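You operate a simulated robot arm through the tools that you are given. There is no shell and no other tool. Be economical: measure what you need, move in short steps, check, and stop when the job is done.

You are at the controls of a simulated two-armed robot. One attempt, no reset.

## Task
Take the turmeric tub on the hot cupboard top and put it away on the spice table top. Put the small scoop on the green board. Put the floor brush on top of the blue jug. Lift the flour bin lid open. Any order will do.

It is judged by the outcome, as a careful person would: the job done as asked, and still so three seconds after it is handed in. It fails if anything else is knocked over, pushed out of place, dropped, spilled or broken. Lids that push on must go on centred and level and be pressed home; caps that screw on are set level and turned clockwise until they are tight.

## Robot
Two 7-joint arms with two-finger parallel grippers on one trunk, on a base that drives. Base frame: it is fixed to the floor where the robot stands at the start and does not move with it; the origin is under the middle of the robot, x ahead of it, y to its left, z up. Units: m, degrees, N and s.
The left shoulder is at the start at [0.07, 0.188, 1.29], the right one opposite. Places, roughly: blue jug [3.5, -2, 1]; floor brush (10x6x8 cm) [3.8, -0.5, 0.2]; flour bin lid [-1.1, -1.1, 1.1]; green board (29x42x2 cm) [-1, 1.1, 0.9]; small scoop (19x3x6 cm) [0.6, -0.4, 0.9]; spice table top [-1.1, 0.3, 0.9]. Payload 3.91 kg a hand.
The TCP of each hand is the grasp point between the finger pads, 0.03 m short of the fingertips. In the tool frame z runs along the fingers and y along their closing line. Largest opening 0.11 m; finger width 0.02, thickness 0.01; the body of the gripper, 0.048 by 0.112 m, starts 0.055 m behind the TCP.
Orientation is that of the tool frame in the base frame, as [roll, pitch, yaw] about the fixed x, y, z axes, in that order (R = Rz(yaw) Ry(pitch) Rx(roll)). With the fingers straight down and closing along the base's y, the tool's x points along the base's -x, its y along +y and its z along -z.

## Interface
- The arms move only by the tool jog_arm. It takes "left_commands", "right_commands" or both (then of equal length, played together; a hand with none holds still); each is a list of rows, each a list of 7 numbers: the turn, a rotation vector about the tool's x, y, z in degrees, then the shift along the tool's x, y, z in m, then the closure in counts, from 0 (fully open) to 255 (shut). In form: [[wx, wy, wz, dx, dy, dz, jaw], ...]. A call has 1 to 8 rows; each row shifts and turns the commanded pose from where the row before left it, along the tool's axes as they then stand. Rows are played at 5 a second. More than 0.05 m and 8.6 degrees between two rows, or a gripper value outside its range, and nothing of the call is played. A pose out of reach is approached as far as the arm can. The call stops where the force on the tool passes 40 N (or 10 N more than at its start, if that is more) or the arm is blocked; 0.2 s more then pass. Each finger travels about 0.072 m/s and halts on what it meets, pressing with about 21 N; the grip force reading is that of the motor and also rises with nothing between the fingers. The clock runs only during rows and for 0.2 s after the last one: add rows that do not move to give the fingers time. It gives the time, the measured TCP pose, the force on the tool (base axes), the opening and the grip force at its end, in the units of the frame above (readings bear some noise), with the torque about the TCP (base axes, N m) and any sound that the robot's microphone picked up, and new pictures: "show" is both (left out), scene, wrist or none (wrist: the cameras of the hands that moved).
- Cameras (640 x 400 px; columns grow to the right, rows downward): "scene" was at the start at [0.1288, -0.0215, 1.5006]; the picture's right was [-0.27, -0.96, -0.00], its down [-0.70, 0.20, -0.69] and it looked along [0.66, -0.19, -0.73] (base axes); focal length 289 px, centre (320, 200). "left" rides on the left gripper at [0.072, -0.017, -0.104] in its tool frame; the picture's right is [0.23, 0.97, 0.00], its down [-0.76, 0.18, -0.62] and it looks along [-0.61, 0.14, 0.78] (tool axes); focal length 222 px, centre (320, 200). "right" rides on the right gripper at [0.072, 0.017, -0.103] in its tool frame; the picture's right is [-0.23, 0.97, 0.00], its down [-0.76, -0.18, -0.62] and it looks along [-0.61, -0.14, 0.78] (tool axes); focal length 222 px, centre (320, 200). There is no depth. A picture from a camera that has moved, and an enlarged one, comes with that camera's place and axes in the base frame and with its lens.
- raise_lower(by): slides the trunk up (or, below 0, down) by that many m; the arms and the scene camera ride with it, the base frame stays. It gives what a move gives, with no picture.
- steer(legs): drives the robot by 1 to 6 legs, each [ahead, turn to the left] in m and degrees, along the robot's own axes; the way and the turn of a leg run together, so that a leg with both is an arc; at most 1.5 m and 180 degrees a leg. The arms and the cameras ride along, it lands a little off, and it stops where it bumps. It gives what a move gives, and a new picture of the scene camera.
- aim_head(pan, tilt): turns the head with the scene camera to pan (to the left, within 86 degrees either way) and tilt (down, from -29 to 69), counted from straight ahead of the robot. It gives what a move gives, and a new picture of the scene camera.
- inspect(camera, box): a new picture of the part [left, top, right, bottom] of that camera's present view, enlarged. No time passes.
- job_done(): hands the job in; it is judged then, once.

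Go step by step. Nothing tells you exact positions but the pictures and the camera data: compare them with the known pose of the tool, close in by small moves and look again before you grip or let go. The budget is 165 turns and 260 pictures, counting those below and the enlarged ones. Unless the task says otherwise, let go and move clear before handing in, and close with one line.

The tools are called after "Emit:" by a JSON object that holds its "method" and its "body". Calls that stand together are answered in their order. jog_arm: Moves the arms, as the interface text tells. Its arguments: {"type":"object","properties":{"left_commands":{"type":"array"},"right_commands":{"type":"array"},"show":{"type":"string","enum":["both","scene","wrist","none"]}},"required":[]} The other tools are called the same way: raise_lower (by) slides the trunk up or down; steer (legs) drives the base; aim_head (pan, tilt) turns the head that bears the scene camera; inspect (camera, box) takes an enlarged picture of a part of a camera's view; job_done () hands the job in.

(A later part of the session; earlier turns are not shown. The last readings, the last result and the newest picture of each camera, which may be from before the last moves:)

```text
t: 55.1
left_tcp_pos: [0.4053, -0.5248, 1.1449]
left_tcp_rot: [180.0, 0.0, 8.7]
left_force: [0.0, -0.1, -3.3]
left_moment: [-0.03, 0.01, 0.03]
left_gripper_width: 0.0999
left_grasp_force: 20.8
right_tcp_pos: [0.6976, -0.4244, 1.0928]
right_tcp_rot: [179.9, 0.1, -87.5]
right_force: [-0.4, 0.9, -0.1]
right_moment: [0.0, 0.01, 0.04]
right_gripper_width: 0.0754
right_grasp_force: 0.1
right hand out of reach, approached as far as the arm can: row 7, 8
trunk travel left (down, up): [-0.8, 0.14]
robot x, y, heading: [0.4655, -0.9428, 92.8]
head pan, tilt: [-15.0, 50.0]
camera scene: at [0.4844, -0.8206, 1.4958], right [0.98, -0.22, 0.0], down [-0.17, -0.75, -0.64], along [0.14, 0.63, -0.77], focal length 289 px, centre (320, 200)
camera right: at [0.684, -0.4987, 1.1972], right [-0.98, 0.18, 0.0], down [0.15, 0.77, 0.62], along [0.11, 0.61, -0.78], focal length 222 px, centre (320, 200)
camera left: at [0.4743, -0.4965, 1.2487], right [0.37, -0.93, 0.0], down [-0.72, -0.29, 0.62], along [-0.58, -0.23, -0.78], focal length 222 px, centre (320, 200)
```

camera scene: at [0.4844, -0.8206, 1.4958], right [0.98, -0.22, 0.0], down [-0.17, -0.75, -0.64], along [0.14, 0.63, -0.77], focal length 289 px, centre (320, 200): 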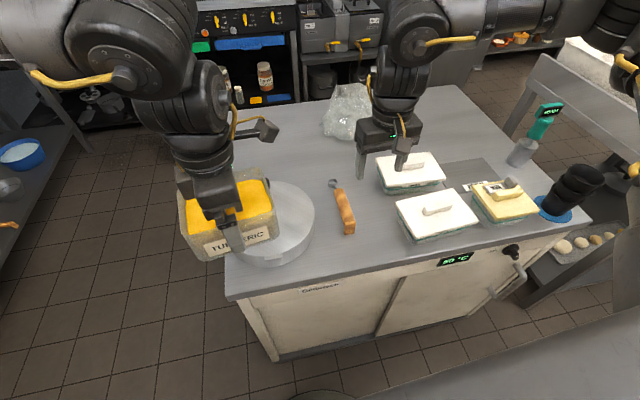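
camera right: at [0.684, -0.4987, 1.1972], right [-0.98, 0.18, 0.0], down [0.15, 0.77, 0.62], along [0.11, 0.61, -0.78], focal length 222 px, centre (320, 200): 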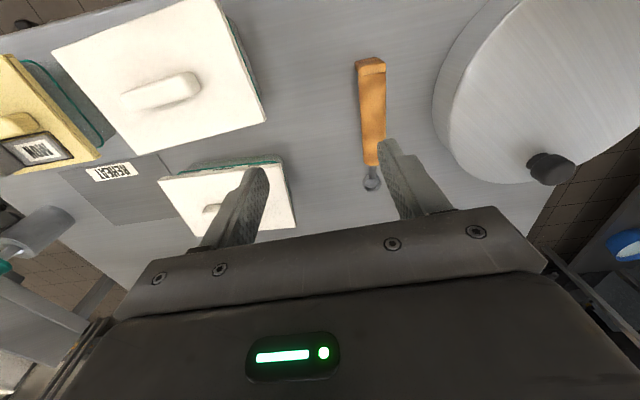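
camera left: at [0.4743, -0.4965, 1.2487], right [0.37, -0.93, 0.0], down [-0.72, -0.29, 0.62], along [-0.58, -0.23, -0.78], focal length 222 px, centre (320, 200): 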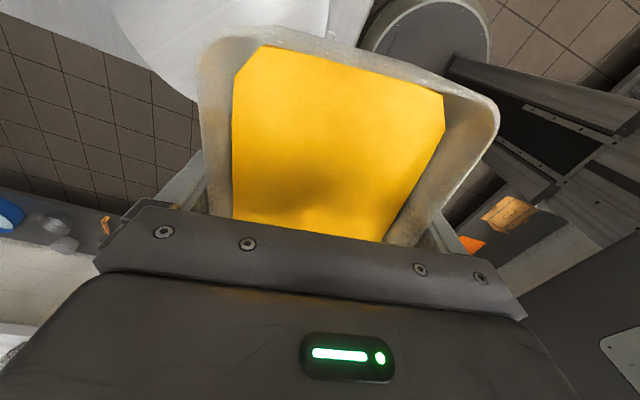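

The scoop sits at x≈0.635, y from -0.28 to -0.46, too far inward for the right hand from this heading. I'll turn the base left by 15° to bring it further to the right hand's side.

Emit:
{"method": "steer", "body": {"legs": [[0, 15]]}}

```text
t: 56.4
left_tcp_pos: [0.3003, -0.5539, 1.1453]
left_tcp_rot: [179.8, 0.1, 23.6]
left_force: [1.3, 0.8, -3.5]
left_moment: [-0.02, 0.03, 0.0]
left_gripper_width: 0.1
left_grasp_force: 21.0
right_tcp_pos: [0.5555, -0.3837, 1.0929]
right_tcp_rot: [179.8, -0.1, -72.7]
right_force: [-0.1, 0.0, 0.7]
right_moment: [0.03, -0.02, -0.01]
right_gripper_width: 0.0757
right_grasp_force: 0.1
trunk travel left (down, up): [-0.8, 0.14]
robot x, y, heading: [0.4684, -0.9456, 107.0]
head pan, tilt: [-15.0, 50.0]
camera scene: at [0.4523, -0.8202, 1.4957], right [1.0, 0.04, 0.0], down [0.03, -0.77, -0.64], along [-0.02, 0.64, -0.77], focal length 289 px, centre (320, 200)
```

scene: 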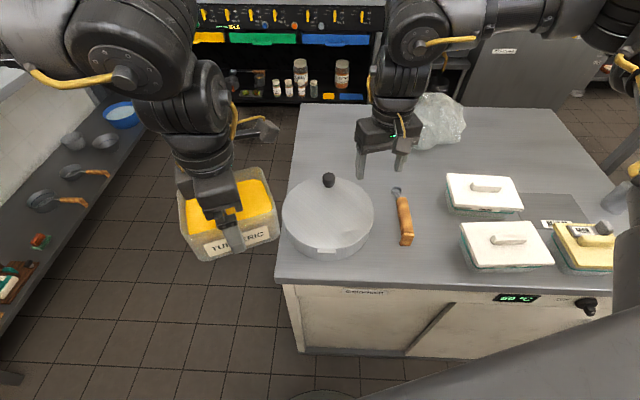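

Now the scoop is well placed for the right hand. I'll square the yaw to the handle and move over it.

Emit:
{"method": "jog_arm", "body": {"right_commands": [[0, 0, 8.5, 0, 0, 0, 80], [0, 0, 8.5, 0, 0, 0, 80], [0, 0, 0, 0.004, -0.02, 0, 80], [0, 0, 0, 0.004, -0.02, 0, 80], [0, 0, 0, 0.004, -0.02, 0.01, 80], [0, 0, 0, 0.004, -0.02, 0.02, 80], [0, 0, 0, 0, 0, 0.02, 80], [0, 0, 0, 0, 0, 0.01, 80]], "show": "both"}}

```text
t: 58.2
left_tcp_pos: [0.2996, -0.5543, 1.1452]
left_tcp_rot: [179.9, 0.1, 23.6]
left_force: [-0.5, 0.5, -4.6]
left_moment: [-0.03, 0.01, 0.01]
left_gripper_width: 0.0999
left_grasp_force: 21.0
right_tcp_pos: [0.6464, -0.3726, 1.0395]
right_tcp_rot: [179.9, 0.0, -89.6]
right_force: [-0.4, -0.6, -0.1]
right_moment: [-0.03, 0.01, -0.05]
right_gripper_width: 0.0753
right_grasp_force: 0.0
right hand out of reach, approached as far as the arm can: row 2
trunk travel left (down, up): [-0.8, 0.14]
robot x, y, heading: [0.4661, -0.9457, 107.3]
head pan, tilt: [-15.0, 50.0]
camera scene: at [0.4512, -0.8201, 1.4957], right [1.0, 0.04, 0.0], down [0.03, -0.77, -0.64], along [-0.02, 0.64, -0.77], focal length 289 px, centre (320, 200)
camera right: at [0.6298, -0.4463, 1.1435], right [-0.98, 0.22, 0.0], down [0.18, 0.76, 0.62], along [0.14, 0.61, -0.78], focal length 222 px, centre (320, 200)
```

scene: 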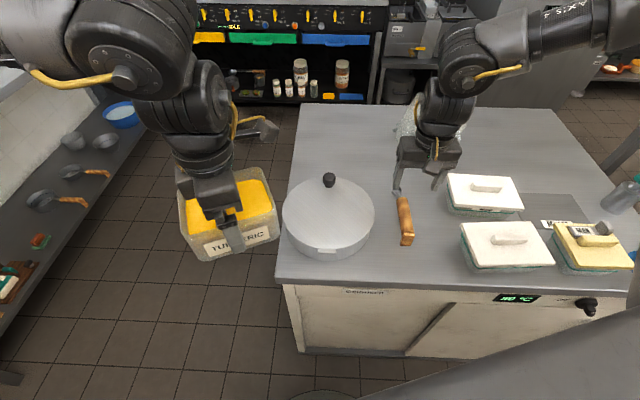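
right: 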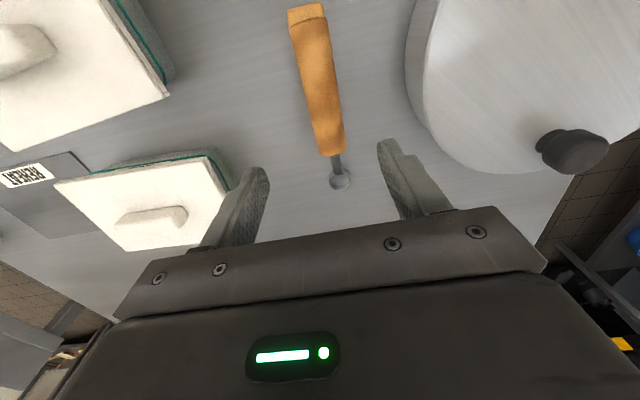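

The handle centre is near [0.639, -0.39]. I'll line up, narrow the opening so the fingers clear the pot, lower part way and look.

Emit:
{"method": "jog_arm", "body": {"right_commands": [[0, 0, 0, 0.011, 0.0035, 0, 125], [0, 0, 0, 0.011, 0.0035, 0, 125], [0, 0, 0, 0, 0, 0.02, 125], [0, 0, 0, 0, 0, 0.02, 125], [0, 0, 0, 0, 0, 0.02, 125], [0, 0, 0, 0, 0, 0, 125]], "show": "both"}}

Emit:
{"method": "inspect", "body": {"camera": "scene", "box": [330, 130, 490, 250]}}

```text
t: 59.6
left_tcp_pos: [0.3002, -0.5538, 1.1453]
left_tcp_rot: [-180.0, 0.0, 23.7]
left_force: [1.0, -0.7, -4.7]
left_moment: [0.04, -0.01, -0.04]
left_gripper_width: 0.0999
left_grasp_force: 21.3
right_tcp_pos: [0.6474, -0.3863, 0.9802]
right_tcp_rot: [179.8, 0.0, -89.5]
right_force: [0.9, 0.2, 0.4]
right_moment: [0.04, 0.0, -0.03]
right_gripper_width: 0.0561
right_grasp_force: 0.0
right hand out of reach, approached as far as the arm can: row 2, 5
trunk travel left (down, up): [-0.8, 0.14]
robot x, y, heading: [0.4675, -0.9461, 107.2]
head pan, tilt: [-15.0, 50.0]
camera scene: at [0.4515, -0.8209, 1.4958], right [1.0, 0.04, 0.0], down [0.03, -0.77, -0.64], along [-0.02, 0.64, -0.77], focal length 289 px, centre (320, 200)
camera right: at [0.6323, -0.4586, 1.0842], right [-0.98, 0.22, 0.0], down [0.17, 0.76, 0.62], along [0.13, 0.61, -0.78], focal length 222 px, centre (320, 200)
```

scene: 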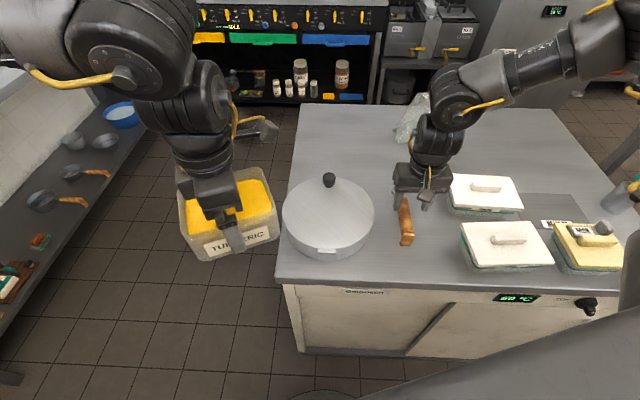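
right: 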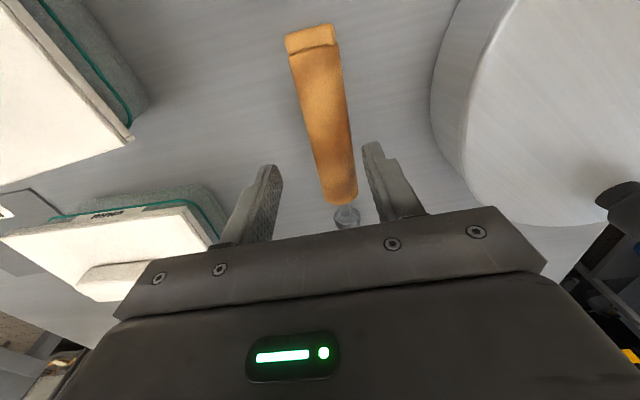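

```text
3.33 times, centred on (410, 190) of scene
camera zoom: at [0.4515, -0.8209, 1.4958], right [1.0, 0.04, 0.0], down [0.03, -0.77, -0.64], along [-0.02, 0.64, -0.77], focal length 964 px, centre (20, 233)
```

zoom: 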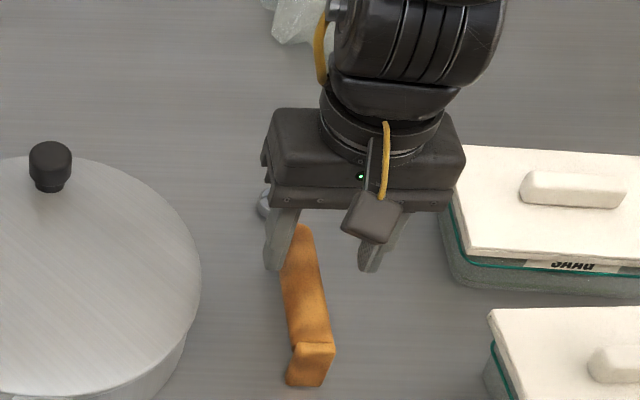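

The hand sits about 7 mm right of the handle axis. I'll try nudging it left while lowering.

Emit:
{"method": "jog_arm", "body": {"right_commands": [[0, 0, -2, 0.003, 0.006, 0.01, 125], [0, 0, -2, 0.003, 0.003, 0.01, 125], [0, 0, 0, 0, 0, 0.01, 125], [0, 0, 0, 0, 0, 0.01, 125], [0, 0, 0, 0, 0, 0, 125]], "show": "wrist"}}

Emit:
{"method": "inspect", "body": {"camera": "scene", "box": [330, 130, 490, 250]}}

```text
t: 60.8
left_tcp_pos: [0.3001, -0.5548, 1.1461]
left_tcp_rot: [179.9, 0.0, 23.6]
left_force: [0.0, 0.0, -3.7]
left_moment: [-0.02, 0.03, 0.03]
left_gripper_width: 0.0998
left_grasp_force: 20.4
right_tcp_pos: [0.6455, -0.3943, 0.9496]
right_tcp_rot: [179.8, 0.1, -85.7]
right_force: [-0.2, 0.2, -0.7]
right_moment: [-0.02, 0.02, -0.05]
right_gripper_width: 0.0562
right_grasp_force: 0.0
right hand out of reach, approached as far as the arm can: row 3, 4
trunk travel left (down, up): [-0.8, 0.14]
robot x, y, heading: [0.467, -0.9496, 106.9]
head pan, tilt: [-15.0, 50.0]
camera right: at [0.635, -0.4683, 1.0537], right [-0.99, 0.15, 0.0], down [0.12, 0.77, 0.62], along [0.09, 0.62, -0.78], focal length 222 px, centre (320, 200)
```

right: 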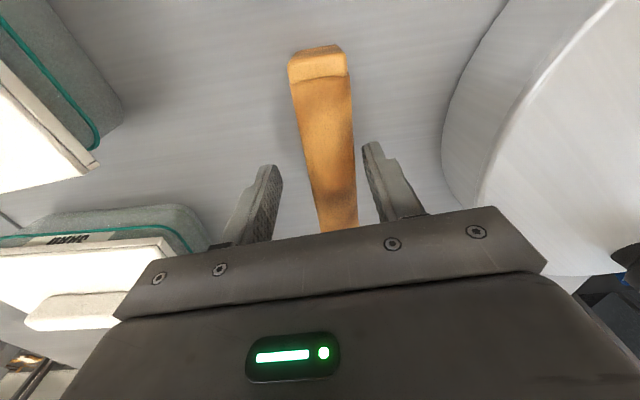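

```text
3.33 times, centred on (410, 190) of scene
camera zoom: at [0.4512, -0.8208, 1.4957], right [1.0, 0.04, 0.0], down [0.03, -0.77, -0.64], along [-0.02, 0.64, -0.77], focal length 964 px, centre (20, 233)
```

zoom: 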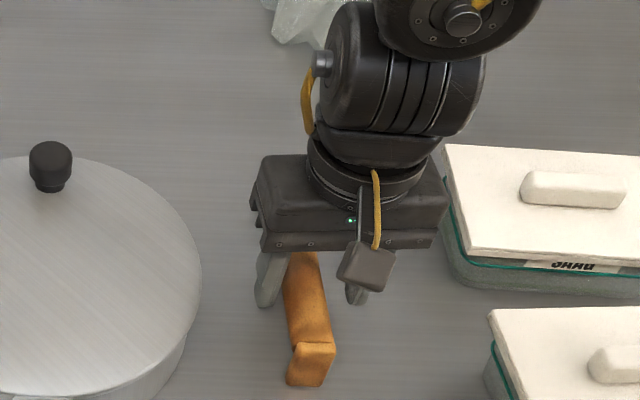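

The handle is between the fingers, nearer the pot-side one. I'll lower 2 cm more and close gently.

Emit:
{"method": "jog_arm", "body": {"right_commands": [[0, 0, -1, 0.002, 0.005, 0.007, 125], [0, 0, -1, 0.0, 0.003, 0.007, 125], [0, 0, 0, 0, 0, 0.006, 125], [0, 0, 0, 0, 0, 0, 125]], "show": "wrist"}}

Emit:
{"method": "inspect", "body": {"camera": "scene", "box": [330, 130, 490, 250]}}

```text
t: 61.8
left_tcp_pos: [0.3, -0.5543, 1.1443]
left_tcp_rot: [179.9, 0.1, 23.5]
left_force: [0.2, -1.0, -5.2]
left_moment: [0.02, 0.0, 0.04]
left_gripper_width: 0.0999
left_grasp_force: 20.8
right_tcp_pos: [0.6499, -0.4, 0.9451]
right_tcp_rot: [179.8, 0.1, -83.8]
right_force: [0.2, -0.4, -0.7]
right_moment: [-0.03, 0.01, -0.02]
right_gripper_width: 0.0562
right_grasp_force: 0.0
right hand out of reach, approached as far as the arm can: row 1, 2, 3
trunk travel left (down, up): [-0.8, 0.14]
robot x, y, heading: [0.4693, -0.9476, 107.3]
head pan, tilt: [-15.0, 50.0]
camera right: at [0.642, -0.4745, 1.0489], right [-0.99, 0.12, 0.0], down [0.1, 0.78, 0.62], along [0.07, 0.62, -0.78], focal length 222 px, centre (320, 200)
```

right: 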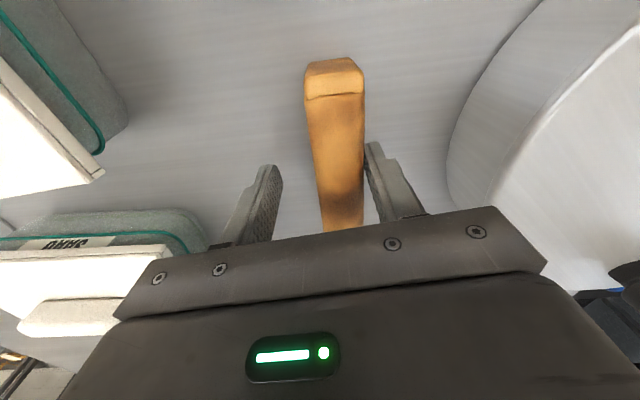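

```text
3.33 times, centred on (410, 190) of scene
camera zoom: at [0.4514, -0.8207, 1.4957], right [1.0, 0.04, 0.0], down [0.03, -0.77, -0.64], along [-0.02, 0.64, -0.77], focal length 964 px, centre (20, 233)
```

zoom: 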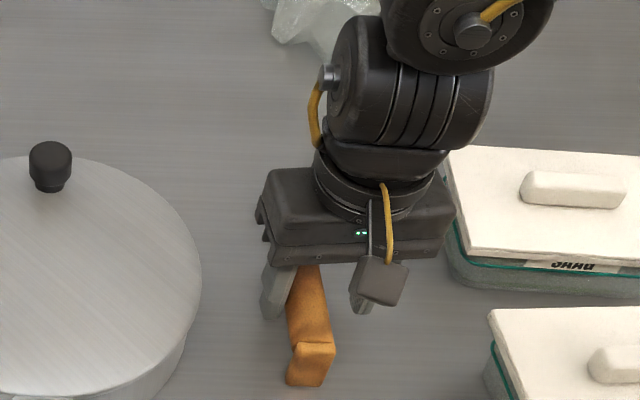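

Descending with the arm pushes the hand aside at its limit, so I'll use the trunk and a tiny base turn for the last correction.

Emit:
{"method": "steer", "body": {"legs": [[0, 1.0]]}}

Emit:
{"method": "raise_lower", "body": {"by": -0.015}}

Emit:
{"method": "inspect", "body": {"camera": "right", "box": [160, 0, 480, 240]}}

```text
t: 62.5
left_tcp_pos: [0.2931, -0.5561, 1.1447]
left_tcp_rot: [-180.0, 0.1, 24.6]
left_force: [-0.6, -1.0, -3.6]
left_moment: [0.01, 0.02, 0.02]
left_gripper_width: 0.1001
left_grasp_force: 20.8
right_tcp_pos: [0.6407, -0.3958, 0.9456]
right_tcp_rot: [179.7, 0.1, -82.7]
right_force: [-0.9, 0.0, -0.2]
right_moment: [-0.03, 0.03, 0.02]
right_gripper_width: 0.0561
right_grasp_force: 0.1
trunk travel left (down, up): [-0.8, 0.14]
robot x, y, heading: [0.4652, -0.9485, 108.4]
head pan, tilt: [-15.0, 50.0]
camera scene: at [0.4506, -0.8209, 1.4957], right [1.0, 0.06, 0.0], down [0.04, -0.77, -0.64], along [-0.04, 0.64, -0.77], focal length 289 px, centre (320, 200)
```

scene: 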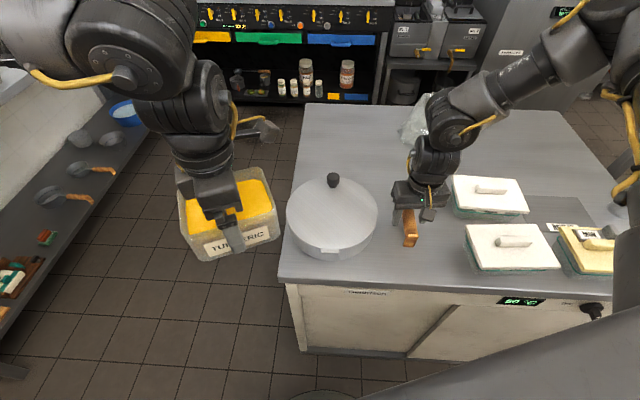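

```text
t: 63.2
left_tcp_pos: [0.2936, -0.5572, 1.1296]
left_tcp_rot: [179.9, -0.1, 24.6]
left_force: [0.4, 0.1, -3.1]
left_moment: [-0.05, 0.04, -0.08]
left_gripper_width: 0.0999
left_grasp_force: 20.8
right_tcp_pos: [0.6408, -0.3978, 0.9303]
right_tcp_rot: [179.7, 0.1, -82.7]
right_force: [0.1, 0.9, 0.4]
right_moment: [0.0, -0.01, 0.01]
right_gripper_width: 0.0562
right_grasp_force: 0.1
trunk travel left (down, up): [-0.785, 0.155]
robot x, y, heading: [0.4729, -0.9509, 107.9]
head pan, tilt: [-15.0, 50.0]
```

```text
1.67 times, centred on (320, 120) of right
camera zoom: at [0.6338, -0.4719, 1.0339], right [-0.99, 0.1, 0.0], down [0.08, 0.78, 0.62], along [0.06, 0.62, -0.78], focal length 370 px, centre (320, 333)
```

zoom: 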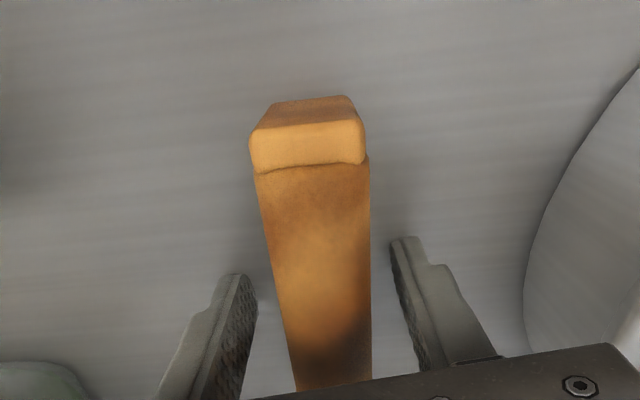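

The handle is now centred between the fingers. Closing and then lifting with the trunk.

Emit:
{"method": "jog_arm", "body": {"right_commands": [[0, 0, 0, 0, 0, 0, 225], [0, 0, 0, 0, 0, 0, 225], [0, 0, 0, 0, 0, 0, 225], [0, 0, 0, 0, 0, 0, 225], [0, 0, 0, 0, 0, 0, 225]], "show": "none"}}

Emit:
{"method": "raise_lower", "body": {"by": 0.1}}

Emit:
{"method": "inspect", "body": {"camera": "right", "box": [0, 0, 640, 400]}}

Emit:
{"method": "inspect", "body": {"camera": "scene", "box": [250, 50, 570, 250]}}

```text
t: 64.4
left_tcp_pos: [0.2939, -0.5577, 1.1306]
left_tcp_rot: [179.9, 0.0, 24.6]
left_force: [0.3, -0.8, -4.1]
left_moment: [0.02, 0.01, 0.01]
left_gripper_width: 0.1
left_grasp_force: 21.0
right_tcp_pos: [0.64, -0.3961, 0.93]
right_tcp_rot: [179.8, 0.1, -82.6]
right_force: [-0.1, -0.7, 0.4]
right_moment: [0.03, 0.02, 0.12]
right_gripper_width: 0.0273
right_grasp_force: 21.2
trunk travel left (down, up): [-0.785, 0.155]
robot x, y, heading: [0.4691, -0.9449, 108.3]
head pan, tilt: [-15.0, 50.0]
```

```text
t: 65.7
left_tcp_pos: [0.2925, -0.5566, 1.2295]
left_tcp_rot: [179.8, 0.0, 24.6]
left_force: [0.6, 0.6, -4.0]
left_moment: [0.0, 0.02, -0.02]
left_gripper_width: 0.0997
left_grasp_force: 21.1
right_tcp_pos: [0.6393, -0.3976, 1.0306]
right_tcp_rot: [179.8, 0.0, -82.7]
right_force: [0.2, 0.5, -0.4]
right_moment: [-0.01, -0.04, 0.11]
right_gripper_width: 0.027
right_grasp_force: 20.6
trunk travel left (down, up): [-0.885, 0.055]
robot x, y, heading: [0.4636, -0.9482, 108.3]
head pan, tilt: [-15.0, 50.0]
```

```text
1.00 times, centred on (320, 200) of right
camera zoom: at [0.6336, -0.4713, 1.1338], right [-0.99, 0.1, 0.0], down [0.08, 0.78, 0.62], along [0.06, 0.62, -0.78], focal length 222 px, centre (320, 200)
```

zoom: 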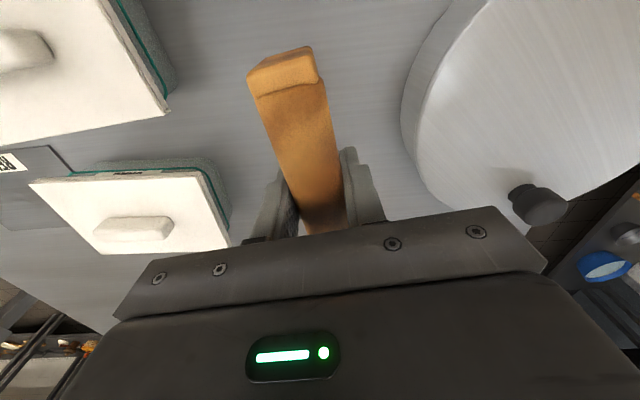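

```text
2.00 times, centred on (410, 150) of scene
camera zoom: at [0.4493, -0.8207, 1.5807], right [1.0, 0.06, 0.0], down [0.04, -0.77, -0.64], along [-0.04, 0.64, -0.77], focal length 579 px, centre (140, 300)
```

zoom: 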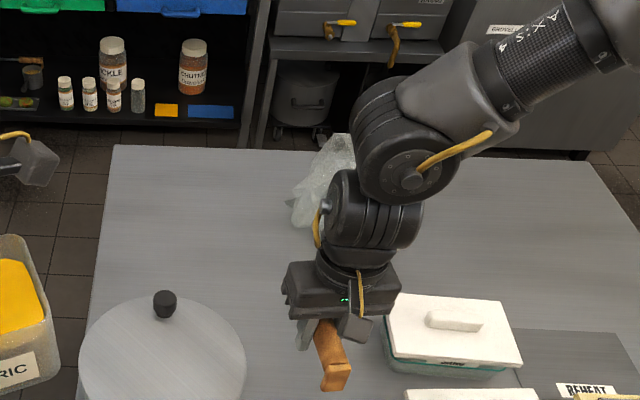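

The scoop is held and lifted clear. I'll raise the right hand further and then drive round toward the spice table and green board on the wall behind.

Emit:
{"method": "jog_arm", "body": {"right_commands": [[0, 0, 0, 0, 0, -0.02, 225], [0, 0, 0, 0, 0, -0.02, 225], [0, 0, 0, 0, 0, -0.02, 225], [0, 0, 0, 0, 0, -0.02, 225], [0, 0, 0, 0.01, 0, -0.02, 225], [0, 0, 0, 0.02, 0, -0.02, 225], [0, 0, 0, 0.02, 0, 0, 225]], "show": "none"}}

Emit:
{"method": "steer", "body": {"legs": [[0, 72], [0.35, 0], [0, -45], [0.5, 0]]}}

Emit:
{"method": "aim_head", "body": {"pan": 20, "tilt": 35}}

```text
t: 67.3
left_tcp_pos: [0.2941, -0.5558, 1.2289]
left_tcp_rot: [179.9, 0.1, 24.5]
left_force: [0.1, 1.2, -4.6]
left_moment: [-0.02, 0.0, 0.03]
left_gripper_width: 0.0999
left_grasp_force: 21.0
right_tcp_pos: [0.6496, -0.4248, 1.1508]
right_tcp_rot: [179.9, -0.1, -82.8]
right_force: [-0.1, 0.0, -0.2]
right_moment: [-0.01, 0.0, 0.0]
right_gripper_width: 0.0271
right_grasp_force: 21.3
right hand out of reach, approached as far as the arm can: row 7
trunk travel left (down, up): [-0.885, 0.055]
robot x, y, heading: [0.4689, -0.9481, 108.4]
head pan, tilt: [-15.0, 50.0]
```

```text
t: 77.1
left_tcp_pos: [-0.5547, -0.2962, 1.2307]
left_tcp_rot: [-179.9, 0.1, 50.3]
left_force: [0.2, 0.4, -3.5]
left_moment: [-0.01, 0.01, 0.01]
left_gripper_width: 0.0997
left_grasp_force: 20.8
right_tcp_pos: [-0.2924, -0.0229, 1.151]
right_tcp_rot: [179.6, 0.2, -56.7]
right_force: [-0.6, -0.4, -1.0]
right_moment: [-0.01, 0.01, 0.01]
right_gripper_width: 0.0271
right_grasp_force: 21.6
trunk travel left (down, up): [-0.885, 0.055]
robot x, y, heading: [-0.2323, -0.5728, 134.2]
head pan, tilt: [-15.0, 50.0]
camera scene: at [-0.2979, -0.4668, 1.5809], right [0.87, 0.49, 0.0], down [0.37, -0.67, -0.64], along [-0.31, 0.56, -0.77], focal length 289 px, centre (320, 200)
```

scene: 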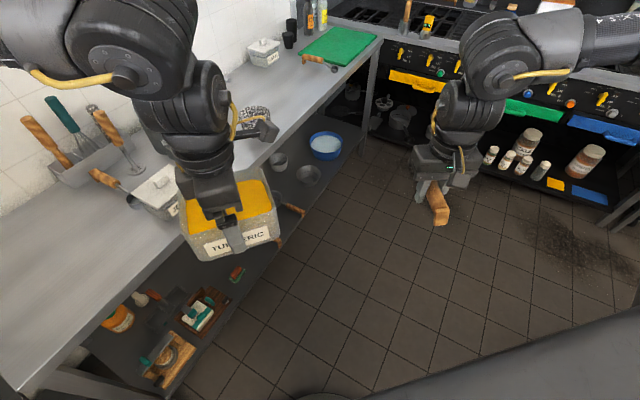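

```text
t: 78.2
left_tcp_pos: [-0.5551, -0.2958, 1.2303]
left_tcp_rot: [179.9, 0.0, 50.5]
left_force: [-0.1, 0.6, -4.2]
left_moment: [0.0, 0.02, 0.01]
left_gripper_width: 0.0999
left_grasp_force: 20.8
right_tcp_pos: [-0.2931, -0.0222, 1.1501]
right_tcp_rot: [179.6, 0.0, -56.8]
right_force: [0.0, -0.6, 0.3]
right_moment: [0.02, 0.01, -0.05]
right_gripper_width: 0.0274
right_grasp_force: 21.7
trunk travel left (down, up): [-0.885, 0.055]
robot x, y, heading: [-0.2306, -0.5764, 134.1]
head pan, tilt: [20.0, 35.0]
camera scene: at [-0.3407, -0.4942, 1.6024], right [0.44, 0.9, 0.0], down [0.52, -0.25, -0.82], along [-0.74, 0.36, -0.57], focal length 289 px, centre (320, 200)
```

scene: 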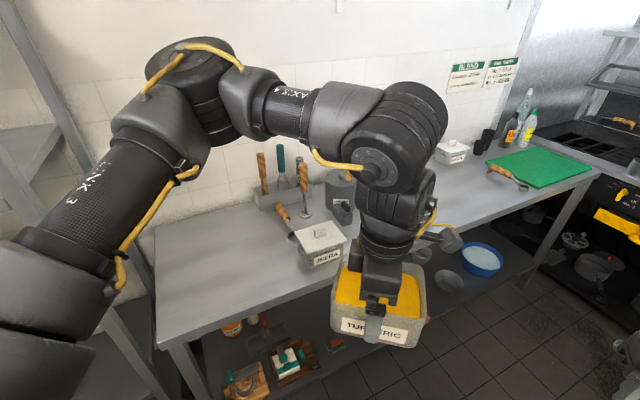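

The long wall table has a free stretch near [-0.95, 0.55], with the green board beyond it at about [-1.0, 1.1]. I'll drive north and then turn to face the table.

Emit:
{"method": "steer", "body": {"legs": [[0, -44], [1.25, 0], [0, 90]]}}

Emit:
{"method": "aim_head", "body": {"pan": 0, "tilt": 45}}

```text
t: 90.4
left_tcp_pos: [-0.6701, 0.6494, 1.2304]
left_tcp_rot: [179.9, 0.2, 98.1]
left_force: [0.0, 0.5, -3.1]
left_moment: [-0.01, 0.01, 0.03]
left_gripper_width: 0.0998
left_grasp_force: 20.8
right_tcp_pos: [-0.6966, 1.025, 1.151]
right_tcp_rot: [179.7, 0.2, -9.2]
right_force: [-0.4, 0.3, -1.0]
right_moment: [0.01, -0.02, 0.03]
right_gripper_width: 0.0273
right_grasp_force: 20.8
trunk travel left (down, up): [-0.885, 0.055]
robot x, y, heading: [-0.2478, 0.7047, -178.5]
head pan, tilt: [20.0, 35.0]
camera scene: at [-0.3786, 0.6725, 1.6025], right [-0.37, 0.93, 0.0], down [0.53, 0.21, -0.82], along [-0.76, -0.3, -0.57], focal length 289 px, centre (320, 200)
```

scene: 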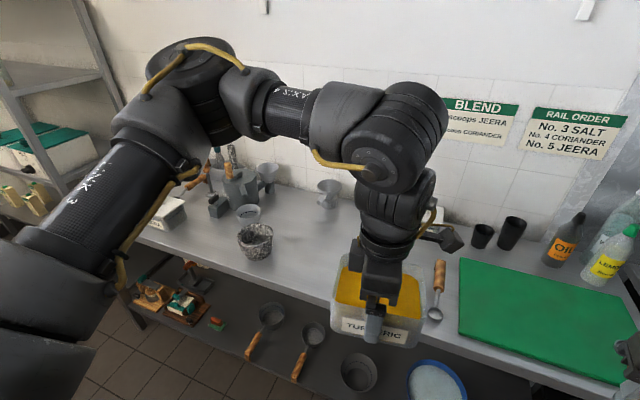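

```text
t: 91.2
left_tcp_pos: [-0.6708, 0.6471, 1.2301]
left_tcp_rot: [179.9, -0.1, 98.0]
left_force: [-0.3, 0.5, -4.2]
left_moment: [-0.02, 0.0, -0.03]
left_gripper_width: 0.0997
left_grasp_force: 21.1
right_tcp_pos: [-0.6964, 1.026, 1.1517]
right_tcp_rot: [179.7, 0.2, -9.0]
right_force: [0.4, 0.6, -0.8]
right_moment: [0.03, 0.06, 0.04]
right_gripper_width: 0.0273
right_grasp_force: 20.7
trunk travel left (down, up): [-0.885, 0.055]
robot x, y, heading: [-0.2462, 0.7043, -178.3]
head pan, tilt: [0.0, 45.0]
camera scene: at [-0.3782, 0.7017, 1.5877], right [-0.03, 1.0, 0.0], down [0.71, 0.02, -0.71], along [-0.71, -0.02, -0.71], focal length 289 px, centre (320, 200)
```

scene: 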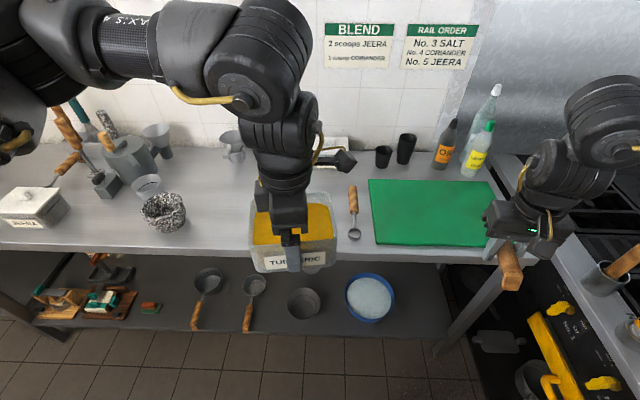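

The table edge is at x≈-0.86 and the board spans x -0.87..-1.15, y 0.85..1.26. The tub's free spot is around [-1.0, 0.52]. I'll drive forward 0.22 m.

Emit:
{"method": "steer", "body": {"legs": [[0.22, 0]]}}

```text
t: 92.9
left_tcp_pos: [-0.8858, 0.6388, 1.2311]
left_tcp_rot: [-180.0, 0.0, 98.3]
left_force: [0.0, 0.2, -4.3]
left_moment: [-0.02, 0.02, -0.02]
left_gripper_width: 0.1
left_grasp_force: 21.1
right_tcp_pos: [-0.9133, 1.0169, 1.1522]
right_tcp_rot: [179.7, 0.3, -8.8]
right_force: [0.5, 0.4, -1.4]
right_moment: [0.0, 0.01, 0.0]
right_gripper_width: 0.0272
right_grasp_force: 20.9
trunk travel left (down, up): [-0.885, 0.055]
robot x, y, heading: [-0.4673, 0.6988, -178.0]
head pan, tilt: [0.0, 45.0]
camera scene: at [-0.5924, 0.6945, 1.5881], right [-0.03, 1.0, 0.0], down [0.71, 0.02, -0.71], along [-0.71, -0.02, -0.71], focal length 289 px, centre (320, 200)
```

scene: 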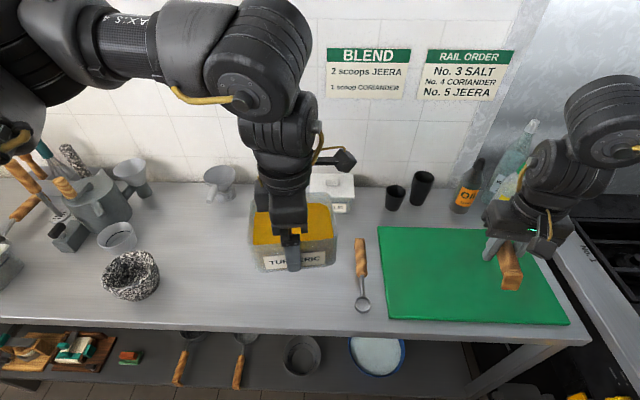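

Positions look right. I'll move both hands over their targets and lower part way.

Emit:
{"method": "jog_arm", "body": {"left_commands": [[0, 0, 0, -0.0116, -0.0149, 0.025, 120], [0, 0, 0, -0.0116, -0.0149, 0.025, 120], [0, 0, 0, -0.0116, -0.0149, 0.025, 120], [0, 0, 0, -0.0116, -0.0149, 0.025, 120], [0, 0, 0, -0.0116, -0.0149, 0.025, 120], [0, 0, 0, -0.0116, -0.0149, 0.025, 120], [0, 0, 0, -0.0116, -0.0149, 0.025, 120], [0, 0, 0, -0.0116, -0.0149, 0.025, 120]], "right_commands": [[0, 0, 0, -0.009, -0.0025, 0.016, 225], [0, 0, 0, -0.009, -0.0025, 0.016, 225], [0, 0, 0, -0.009, -0.0025, 0.016, 225], [0, 0, 0, -0.009, -0.0025, 0.016, 225], [0, 0, 0, -0.009, -0.0025, 0.016, 225], [0, 0, 0, -0.009, -0.0025, 0.016, 225], [0, 0, 0, -0.009, -0.0025, 0.016, 225], [0, 0, 0, -0.009, -0.0025, 0.016, 225]], "show": "both"}}

```text
t: 94.7
left_tcp_pos: [-0.9936, 0.5263, 1.0295]
left_tcp_rot: [179.9, 0.0, 98.2]
left_force: [0.3, -0.1, -4.1]
left_moment: [0.0, -0.03, 0.0]
left_gripper_width: 0.1001
left_grasp_force: 21.1
right_tcp_pos: [-0.9818, 1.0494, 1.0282]
right_tcp_rot: [179.7, 0.0, -8.8]
right_force: [-0.5, 0.8, -1.6]
right_moment: [-0.01, -0.05, 0.0]
right_gripper_width: 0.0274
right_grasp_force: 21.3
right hand out of reach, approached as far as the arm can: row 8
trunk travel left (down, up): [-0.885, 0.055]
robot x, y, heading: [-0.4693, 0.7005, -178.2]
head pan, tilt: [0.0, 45.0]
camera scene: at [-0.5975, 0.6933, 1.5876], right [-0.03, 1.0, 0.0], down [0.71, 0.02, -0.71], along [-0.71, -0.02, -0.71], focal length 289 px, centre (320, 200)
camera right: at [-0.912, 1.0217, 1.1314], right [-0.37, -0.93, 0.01], down [-0.72, 0.3, 0.62], along [-0.58, 0.23, -0.78], focal length 222 px, centre (320, 200)
camera left: at [-1.0207, 0.5959, 1.1327], right [0.93, 0.37, 0.0], down [0.28, -0.73, 0.62], along [0.23, -0.58, -0.78], focal length 222 px, centre (320, 200)
```

scene: 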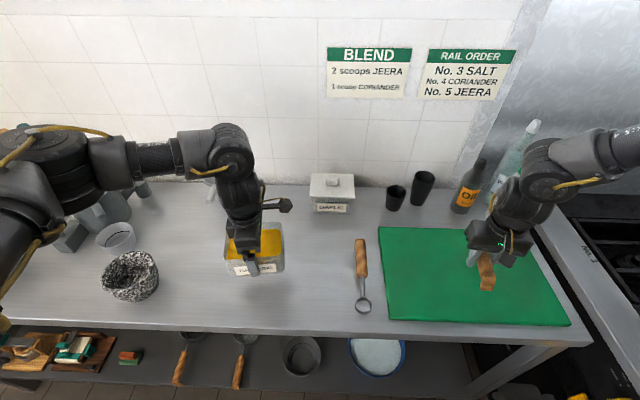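
right: 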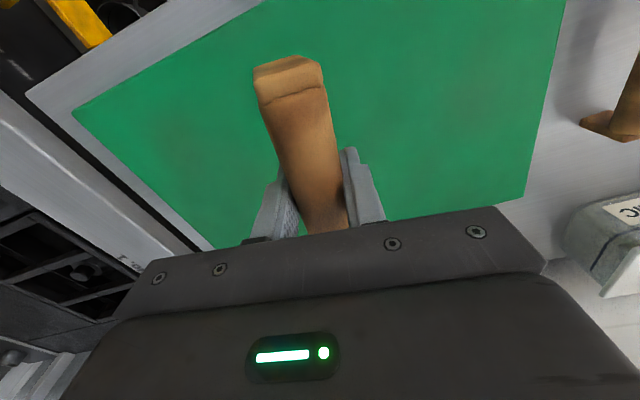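
left: 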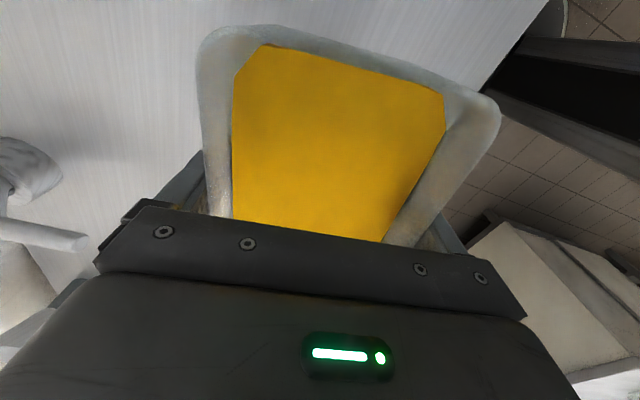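

Both are over their targets. I'll lower with the trunk, then finish in small steps.

Emit:
{"method": "raise_lower", "body": {"by": -0.06}}

Emit:
{"method": "jog_arm", "body": {"left_commands": [[0, 0, 0, 0, 0, 0.005, 120], [0, 0, 0, 0, 0, 0.005, 120], [0, 0, 0, 0, 0, 0.004, 120], [0, 0, 0, 0, 0, 0, 120], [0, 0, 0, 0, 0, 0, 120]], "show": "scene"}}

Emit:
{"method": "inspect", "body": {"camera": "scene", "box": [200, 180, 360, 300]}}

Emit:
{"method": "inspect", "body": {"camera": "scene", "box": [400, 180, 560, 300]}}

```text
t: 95.7
left_tcp_pos: [-0.991, 0.5278, 0.9711]
left_tcp_rot: [179.9, 0.0, 98.4]
left_force: [-0.2, 0.5, -4.5]
left_moment: [-0.02, 0.04, -0.02]
left_gripper_width: 0.0999
left_grasp_force: 21.1
right_tcp_pos: [-0.9805, 1.0505, 0.9681]
right_tcp_rot: [179.6, 0.1, -8.9]
right_force: [-0.1, 0.0, -0.8]
right_moment: [-0.01, 0.03, 0.0]
right_gripper_width: 0.0273
right_grasp_force: 21.6
trunk travel left (down, up): [-0.825, 0.115]
robot x, y, heading: [-0.4695, 0.701, -178.1]
head pan, tilt: [0.0, 45.0]
```

```text
t: 96.9
left_tcp_pos: [-0.9915, 0.5272, 0.9542]
left_tcp_rot: [179.9, 0.0, 98.3]
left_force: [0.2, -0.4, -3.1]
left_moment: [0.02, -0.02, -0.01]
left_gripper_width: 0.0999
left_grasp_force: 21.2
right_tcp_pos: [-0.981, 1.0514, 0.9692]
right_tcp_rot: [179.6, 0.0, -8.9]
right_force: [0.6, -1.0, -1.0]
right_moment: [-0.02, -0.03, 0.02]
right_gripper_width: 0.0272
right_grasp_force: 21.2
trunk travel left (down, up): [-0.825, 0.115]
robot x, y, heading: [-0.467, 0.6978, -177.9]
head pan, tilt: [0.0, 45.0]
camera scene: at [-0.5965, 0.6944, 1.5276], right [-0.03, 1.0, 0.0], down [0.71, 0.02, -0.71], along [-0.71, -0.02, -0.71], focal length 289 px, centre (320, 200)
```

scene: 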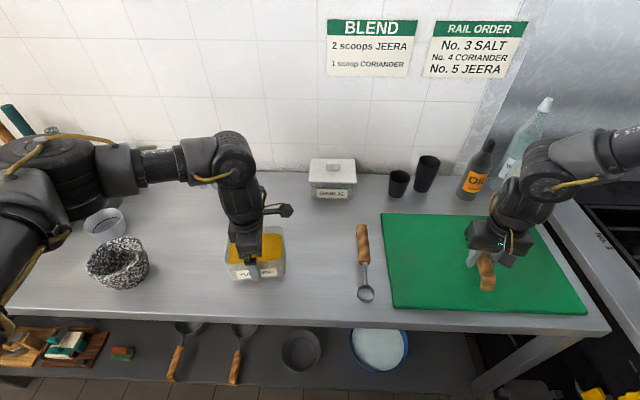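

```text
3.33 times, centred on (280, 240) of scene
camera zoom: at [-0.5965, 0.6944, 1.5276], right [-0.03, 1.0, 0.0], down [0.71, 0.02, -0.71], along [-0.71, -0.02, -0.71], focal length 964 px, centre (453, 67)
```

zoom: 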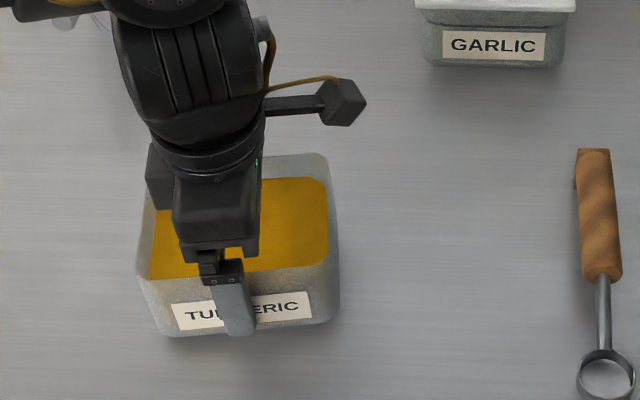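

```text
3.33 times, centred on (480, 240) of scene
camera zoom: at [-0.5965, 0.6944, 1.5276], right [-0.03, 1.0, 0.0], down [0.71, 0.02, -0.71], along [-0.71, -0.02, -0.71], focal length 964 px, centre (-213, 67)
```

zoom: 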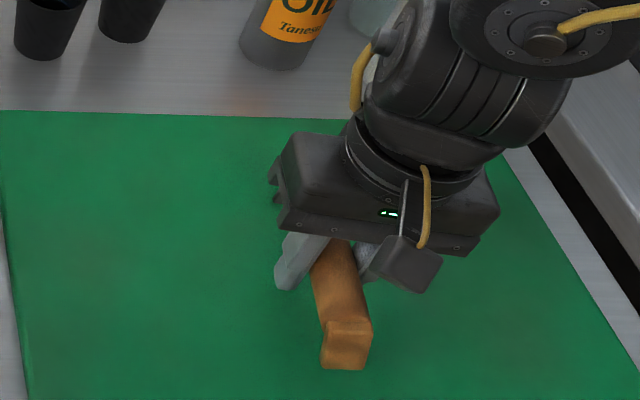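

Neither is in contact yet. I'll continue down in small steps until the load shifts.

Emit:
{"method": "jog_arm", "body": {"left_commands": [[0, 0, 0, 0, 0, 0.003, 120], [0, 0, 0, 0, 0, 0.003, 120], [0, 0, 0, 0, 0, 0.003, 120], [0, 0, 0, 0, 0, 0, 120]], "right_commands": [[0, 0, 0, 0, 0, 0.004, 225], [0, 0, 0, 0, 0, 0.004, 225], [0, 0, 0, 0, 0, 0.003, 225], [0, 0, 0, 0, 0, 0, 225]], "show": "none"}}

```text
t: 97.9
left_tcp_pos: [-0.9932, 0.5286, 0.9471]
left_tcp_rot: [180.0, 0.0, 98.4]
left_force: [0.1, -0.3, -4.9]
left_moment: [0.0, 0.01, 0.05]
left_gripper_width: 0.0999
left_grasp_force: 21.3
right_tcp_pos: [-0.9772, 1.0543, 0.964]
right_tcp_rot: [179.4, 0.2, -8.9]
right_force: [0.3, 0.0, -0.3]
right_moment: [0.02, 0.02, 0.02]
right_gripper_width: 0.0275
right_grasp_force: 20.8
right hand out of reach, approached as far as the arm can: row 1, 2
trunk travel left (down, up): [-0.825, 0.115]
robot x, y, heading: [-0.4655, 0.6982, -178.0]
head pan, tilt: [0.0, 45.0]
```

Emit:
{"method": "jog_arm", "body": {"left_commands": [[0, 0, 0, 0, 0, 0.002, 120], [0, 0, 0, 0, 0, 0.002, 120], [0, 0, 0, 0, 0, 0.002, 120], [0, 0, 0, 0, 0, 0, 120]], "show": "none"}}

Emit:
{"method": "inspect", "body": {"camera": "scene", "box": [200, 180, 360, 300]}}

```text
t: 98.9
left_tcp_pos: [-0.9913, 0.5286, 0.9412]
left_tcp_rot: [-179.8, 0.0, 98.3]
left_force: [-4.1, -2.2, 21.1]
left_moment: [0.15, -0.75, 0.02]
left_gripper_width: 0.1
left_grasp_force: 21.0
right_tcp_pos: [-0.9761, 1.0542, 0.9655]
right_tcp_rot: [179.4, 0.3, -8.9]
right_force: [0.9, -0.5, -1.2]
right_moment: [0.01, 0.0, 0.03]
right_gripper_width: 0.0275
right_grasp_force: 20.9
trunk travel left (down, up): [-0.825, 0.115]
robot x, y, heading: [-0.4684, 0.6989, -177.8]
head pan, tilt: [0.0, 45.0]
```

```text
3.33 times, centred on (280, 240) of scene
camera zoom: at [-0.5944, 0.695, 1.5279], right [-0.03, 1.0, 0.0], down [0.71, 0.02, -0.71], along [-0.71, -0.02, -0.71], focal length 964 px, centre (453, 67)
```

zoom: 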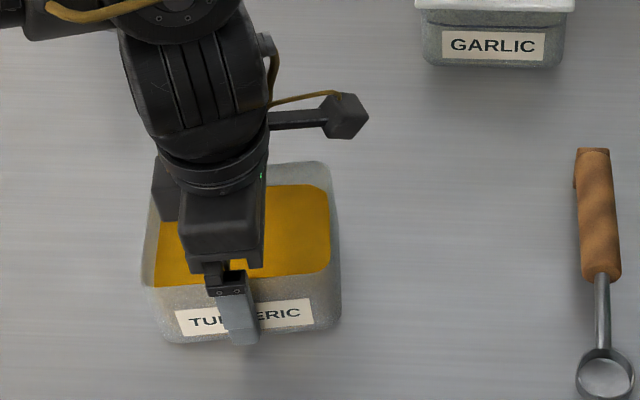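

The tub is seated. I'll relieve the pressure, open, and lift the left hand away.

Emit:
{"method": "jog_arm", "body": {"left_commands": [[0, 0, 0, 0, 0, -0.002, 120], [0, 0, 0, 0, 0, 0, 0], [0, 0, 0, 0, 0, 0, 0], [0, 0, 0, 0, 0, 0, 0]], "show": "none"}}

Emit:
{"method": "jog_arm", "body": {"left_commands": [[0, 0, 0, 0, 0, -0.01, 0], [0, 0, 0, 0, 0, -0.02, 0], [0, 0, 0, 0, 0, -0.03, 0], [0, 0, 0, 0, 0, -0.03, 0], [0, 0, 0, 0, 0, -0.03, 0], [0, 0, 0, 0, 0, -0.03, 0], [0, 0, 0, 0, 0, -0.03, 0], [0, 0, 0, 0, 0, -0.03, 0]], "show": "both"}}

```text
t: 99.9
left_tcp_pos: [-0.9934, 0.5276, 0.9421]
left_tcp_rot: [179.9, 0.0, 98.4]
left_force: [0.5, -0.4, 1.1]
left_moment: [0.03, 0.01, -0.04]
left_gripper_width: 0.11
left_grasp_force: 0.0
right_tcp_pos: [-0.9776, 1.0539, 0.9638]
right_tcp_rot: [179.5, 0.2, -8.9]
right_force: [-0.6, 0.7, -0.6]
right_moment: [0.01, 0.0, 0.01]
right_gripper_width: 0.0274
right_grasp_force: 20.9
trunk travel left (down, up): [-0.825, 0.115]
robot x, y, heading: [-0.4671, 0.694, -177.8]
head pan, tilt: [0.0, 45.0]
```

```text
t: 101.7
left_tcp_pos: [-0.992, 0.5285, 1.1539]
left_tcp_rot: [180.0, 0.1, 98.3]
left_force: [0.3, 1.1, -0.4]
left_moment: [-0.03, 0.01, -0.03]
left_gripper_width: 0.1099
left_grasp_force: 0.2
right_tcp_pos: [-0.9762, 1.0542, 0.9644]
right_tcp_rot: [179.5, 0.2, -8.9]
right_force: [0.6, 0.4, -0.5]
right_moment: [0.07, -0.02, -0.03]
right_gripper_width: 0.0277
right_grasp_force: 20.9
trunk travel left (down, up): [-0.825, 0.115]
robot x, y, heading: [-0.4642, 0.697, -178.1]
head pan, tilt: [0.0, 45.0]
camera scene: at [-0.595, 0.6951, 1.5277], right [-0.03, 1.0, 0.0], down [0.71, 0.02, -0.71], along [-0.71, -0.02, -0.71], focal length 289 px, centre (320, 200)
camera left: at [-1.0189, 0.5971, 1.257], right [0.93, 0.36, 0.0], down [0.29, -0.73, 0.62], along [0.23, -0.58, -0.78], focal length 222 px, centre (320, 200)
```

scene: 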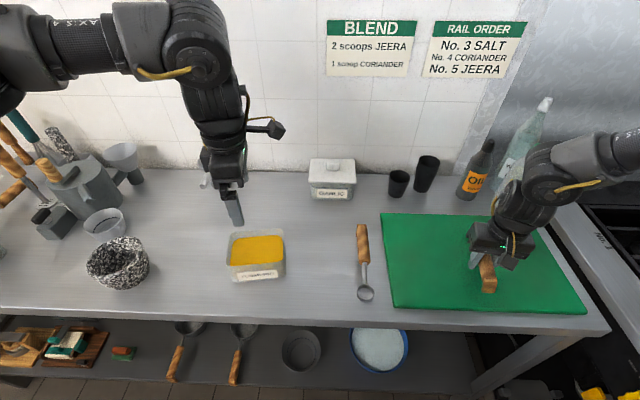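
left: 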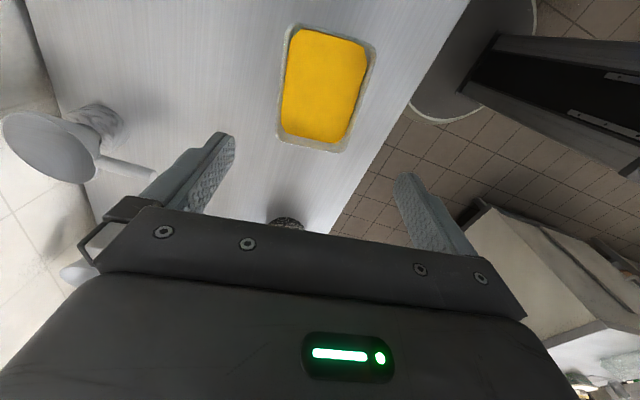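

The tub stands on the table. Now I'll lower the scoop with the trunk until it meets the board.

Emit:
{"method": "raise_lower", "body": {"by": -0.01}}

Emit:
{"method": "inspect", "body": {"camera": "right", "box": [160, 0, 480, 240]}}

```text
t: 102.3
left_tcp_pos: [-0.9927, 0.5284, 1.1439]
left_tcp_rot: [-180.0, -0.1, 98.3]
left_force: [0.1, 0.7, -0.1]
left_moment: [-0.01, -0.01, 0.01]
left_gripper_width: 0.1098
left_grasp_force: 0.1
right_tcp_pos: [-0.9779, 1.0537, 0.9534]
right_tcp_rot: [179.5, 0.1, -9.0]
right_force: [0.0, 0.0, -0.4]
right_moment: [0.01, -0.01, 0.04]
right_gripper_width: 0.0272
right_grasp_force: 21.0
trunk travel left (down, up): [-0.815, 0.125]
robot x, y, heading: [-0.4678, 0.6956, -177.9]
head pan, tilt: [0.0, 45.0]
```

```text
1.67 times, centred on (320, 120) of right
camera zoom: at [-0.9076, 1.0267, 1.0575], right [-0.38, -0.93, 0.01], down [-0.72, 0.3, 0.62], along [-0.58, 0.23, -0.78], focal length 370 px, centre (320, 333)
```

zoom: 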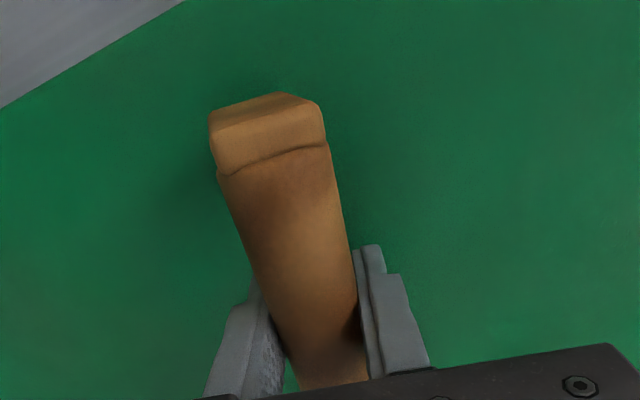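

Emit:
{"method": "raise_lower", "body": {"by": -0.004}}

Emit:
{"method": "raise_lower", "body": {"by": -0.003}}

```text
t: 102.8
left_tcp_pos: [-0.9922, 0.5266, 1.1394]
left_tcp_rot: [-180.0, 0.0, 98.3]
left_force: [-0.1, 0.3, -0.1]
left_moment: [0.05, -0.01, 0.02]
left_gripper_width: 0.11
left_grasp_force: 0.0
right_tcp_pos: [-0.9776, 1.0532, 0.9502]
right_tcp_rot: [179.5, 0.3, -8.9]
right_force: [0.4, 0.1, 2.1]
right_moment: [0.04, 0.27, 0.05]
right_gripper_width: 0.0274
right_grasp_force: 20.7
trunk travel left (down, up): [-0.811, 0.129]
robot x, y, heading: [-0.4644, 0.7028, -178.1]
head pan, tilt: [0.0, 45.0]
```

```text
t: 103.4
left_tcp_pos: [-0.9908, 0.5266, 1.1374]
left_tcp_rot: [-179.9, 0.1, 98.3]
left_force: [0.7, -0.4, -0.4]
left_moment: [-0.01, -0.03, 0.03]
left_gripper_width: 0.1101
left_grasp_force: 0.2
right_tcp_pos: [-0.9767, 1.0542, 0.949]
right_tcp_rot: [179.5, 0.5, -8.9]
right_force: [-2.7, 3.6, 21.8]
right_moment: [0.04, 0.01, 0.0]
right_gripper_width: 0.0271
right_grasp_force: 21.4
trunk travel left (down, up): [-0.808, 0.132]
robot x, y, heading: [-0.4662, 0.6976, -178.1]
head pan, tilt: [0.0, 45.0]
```

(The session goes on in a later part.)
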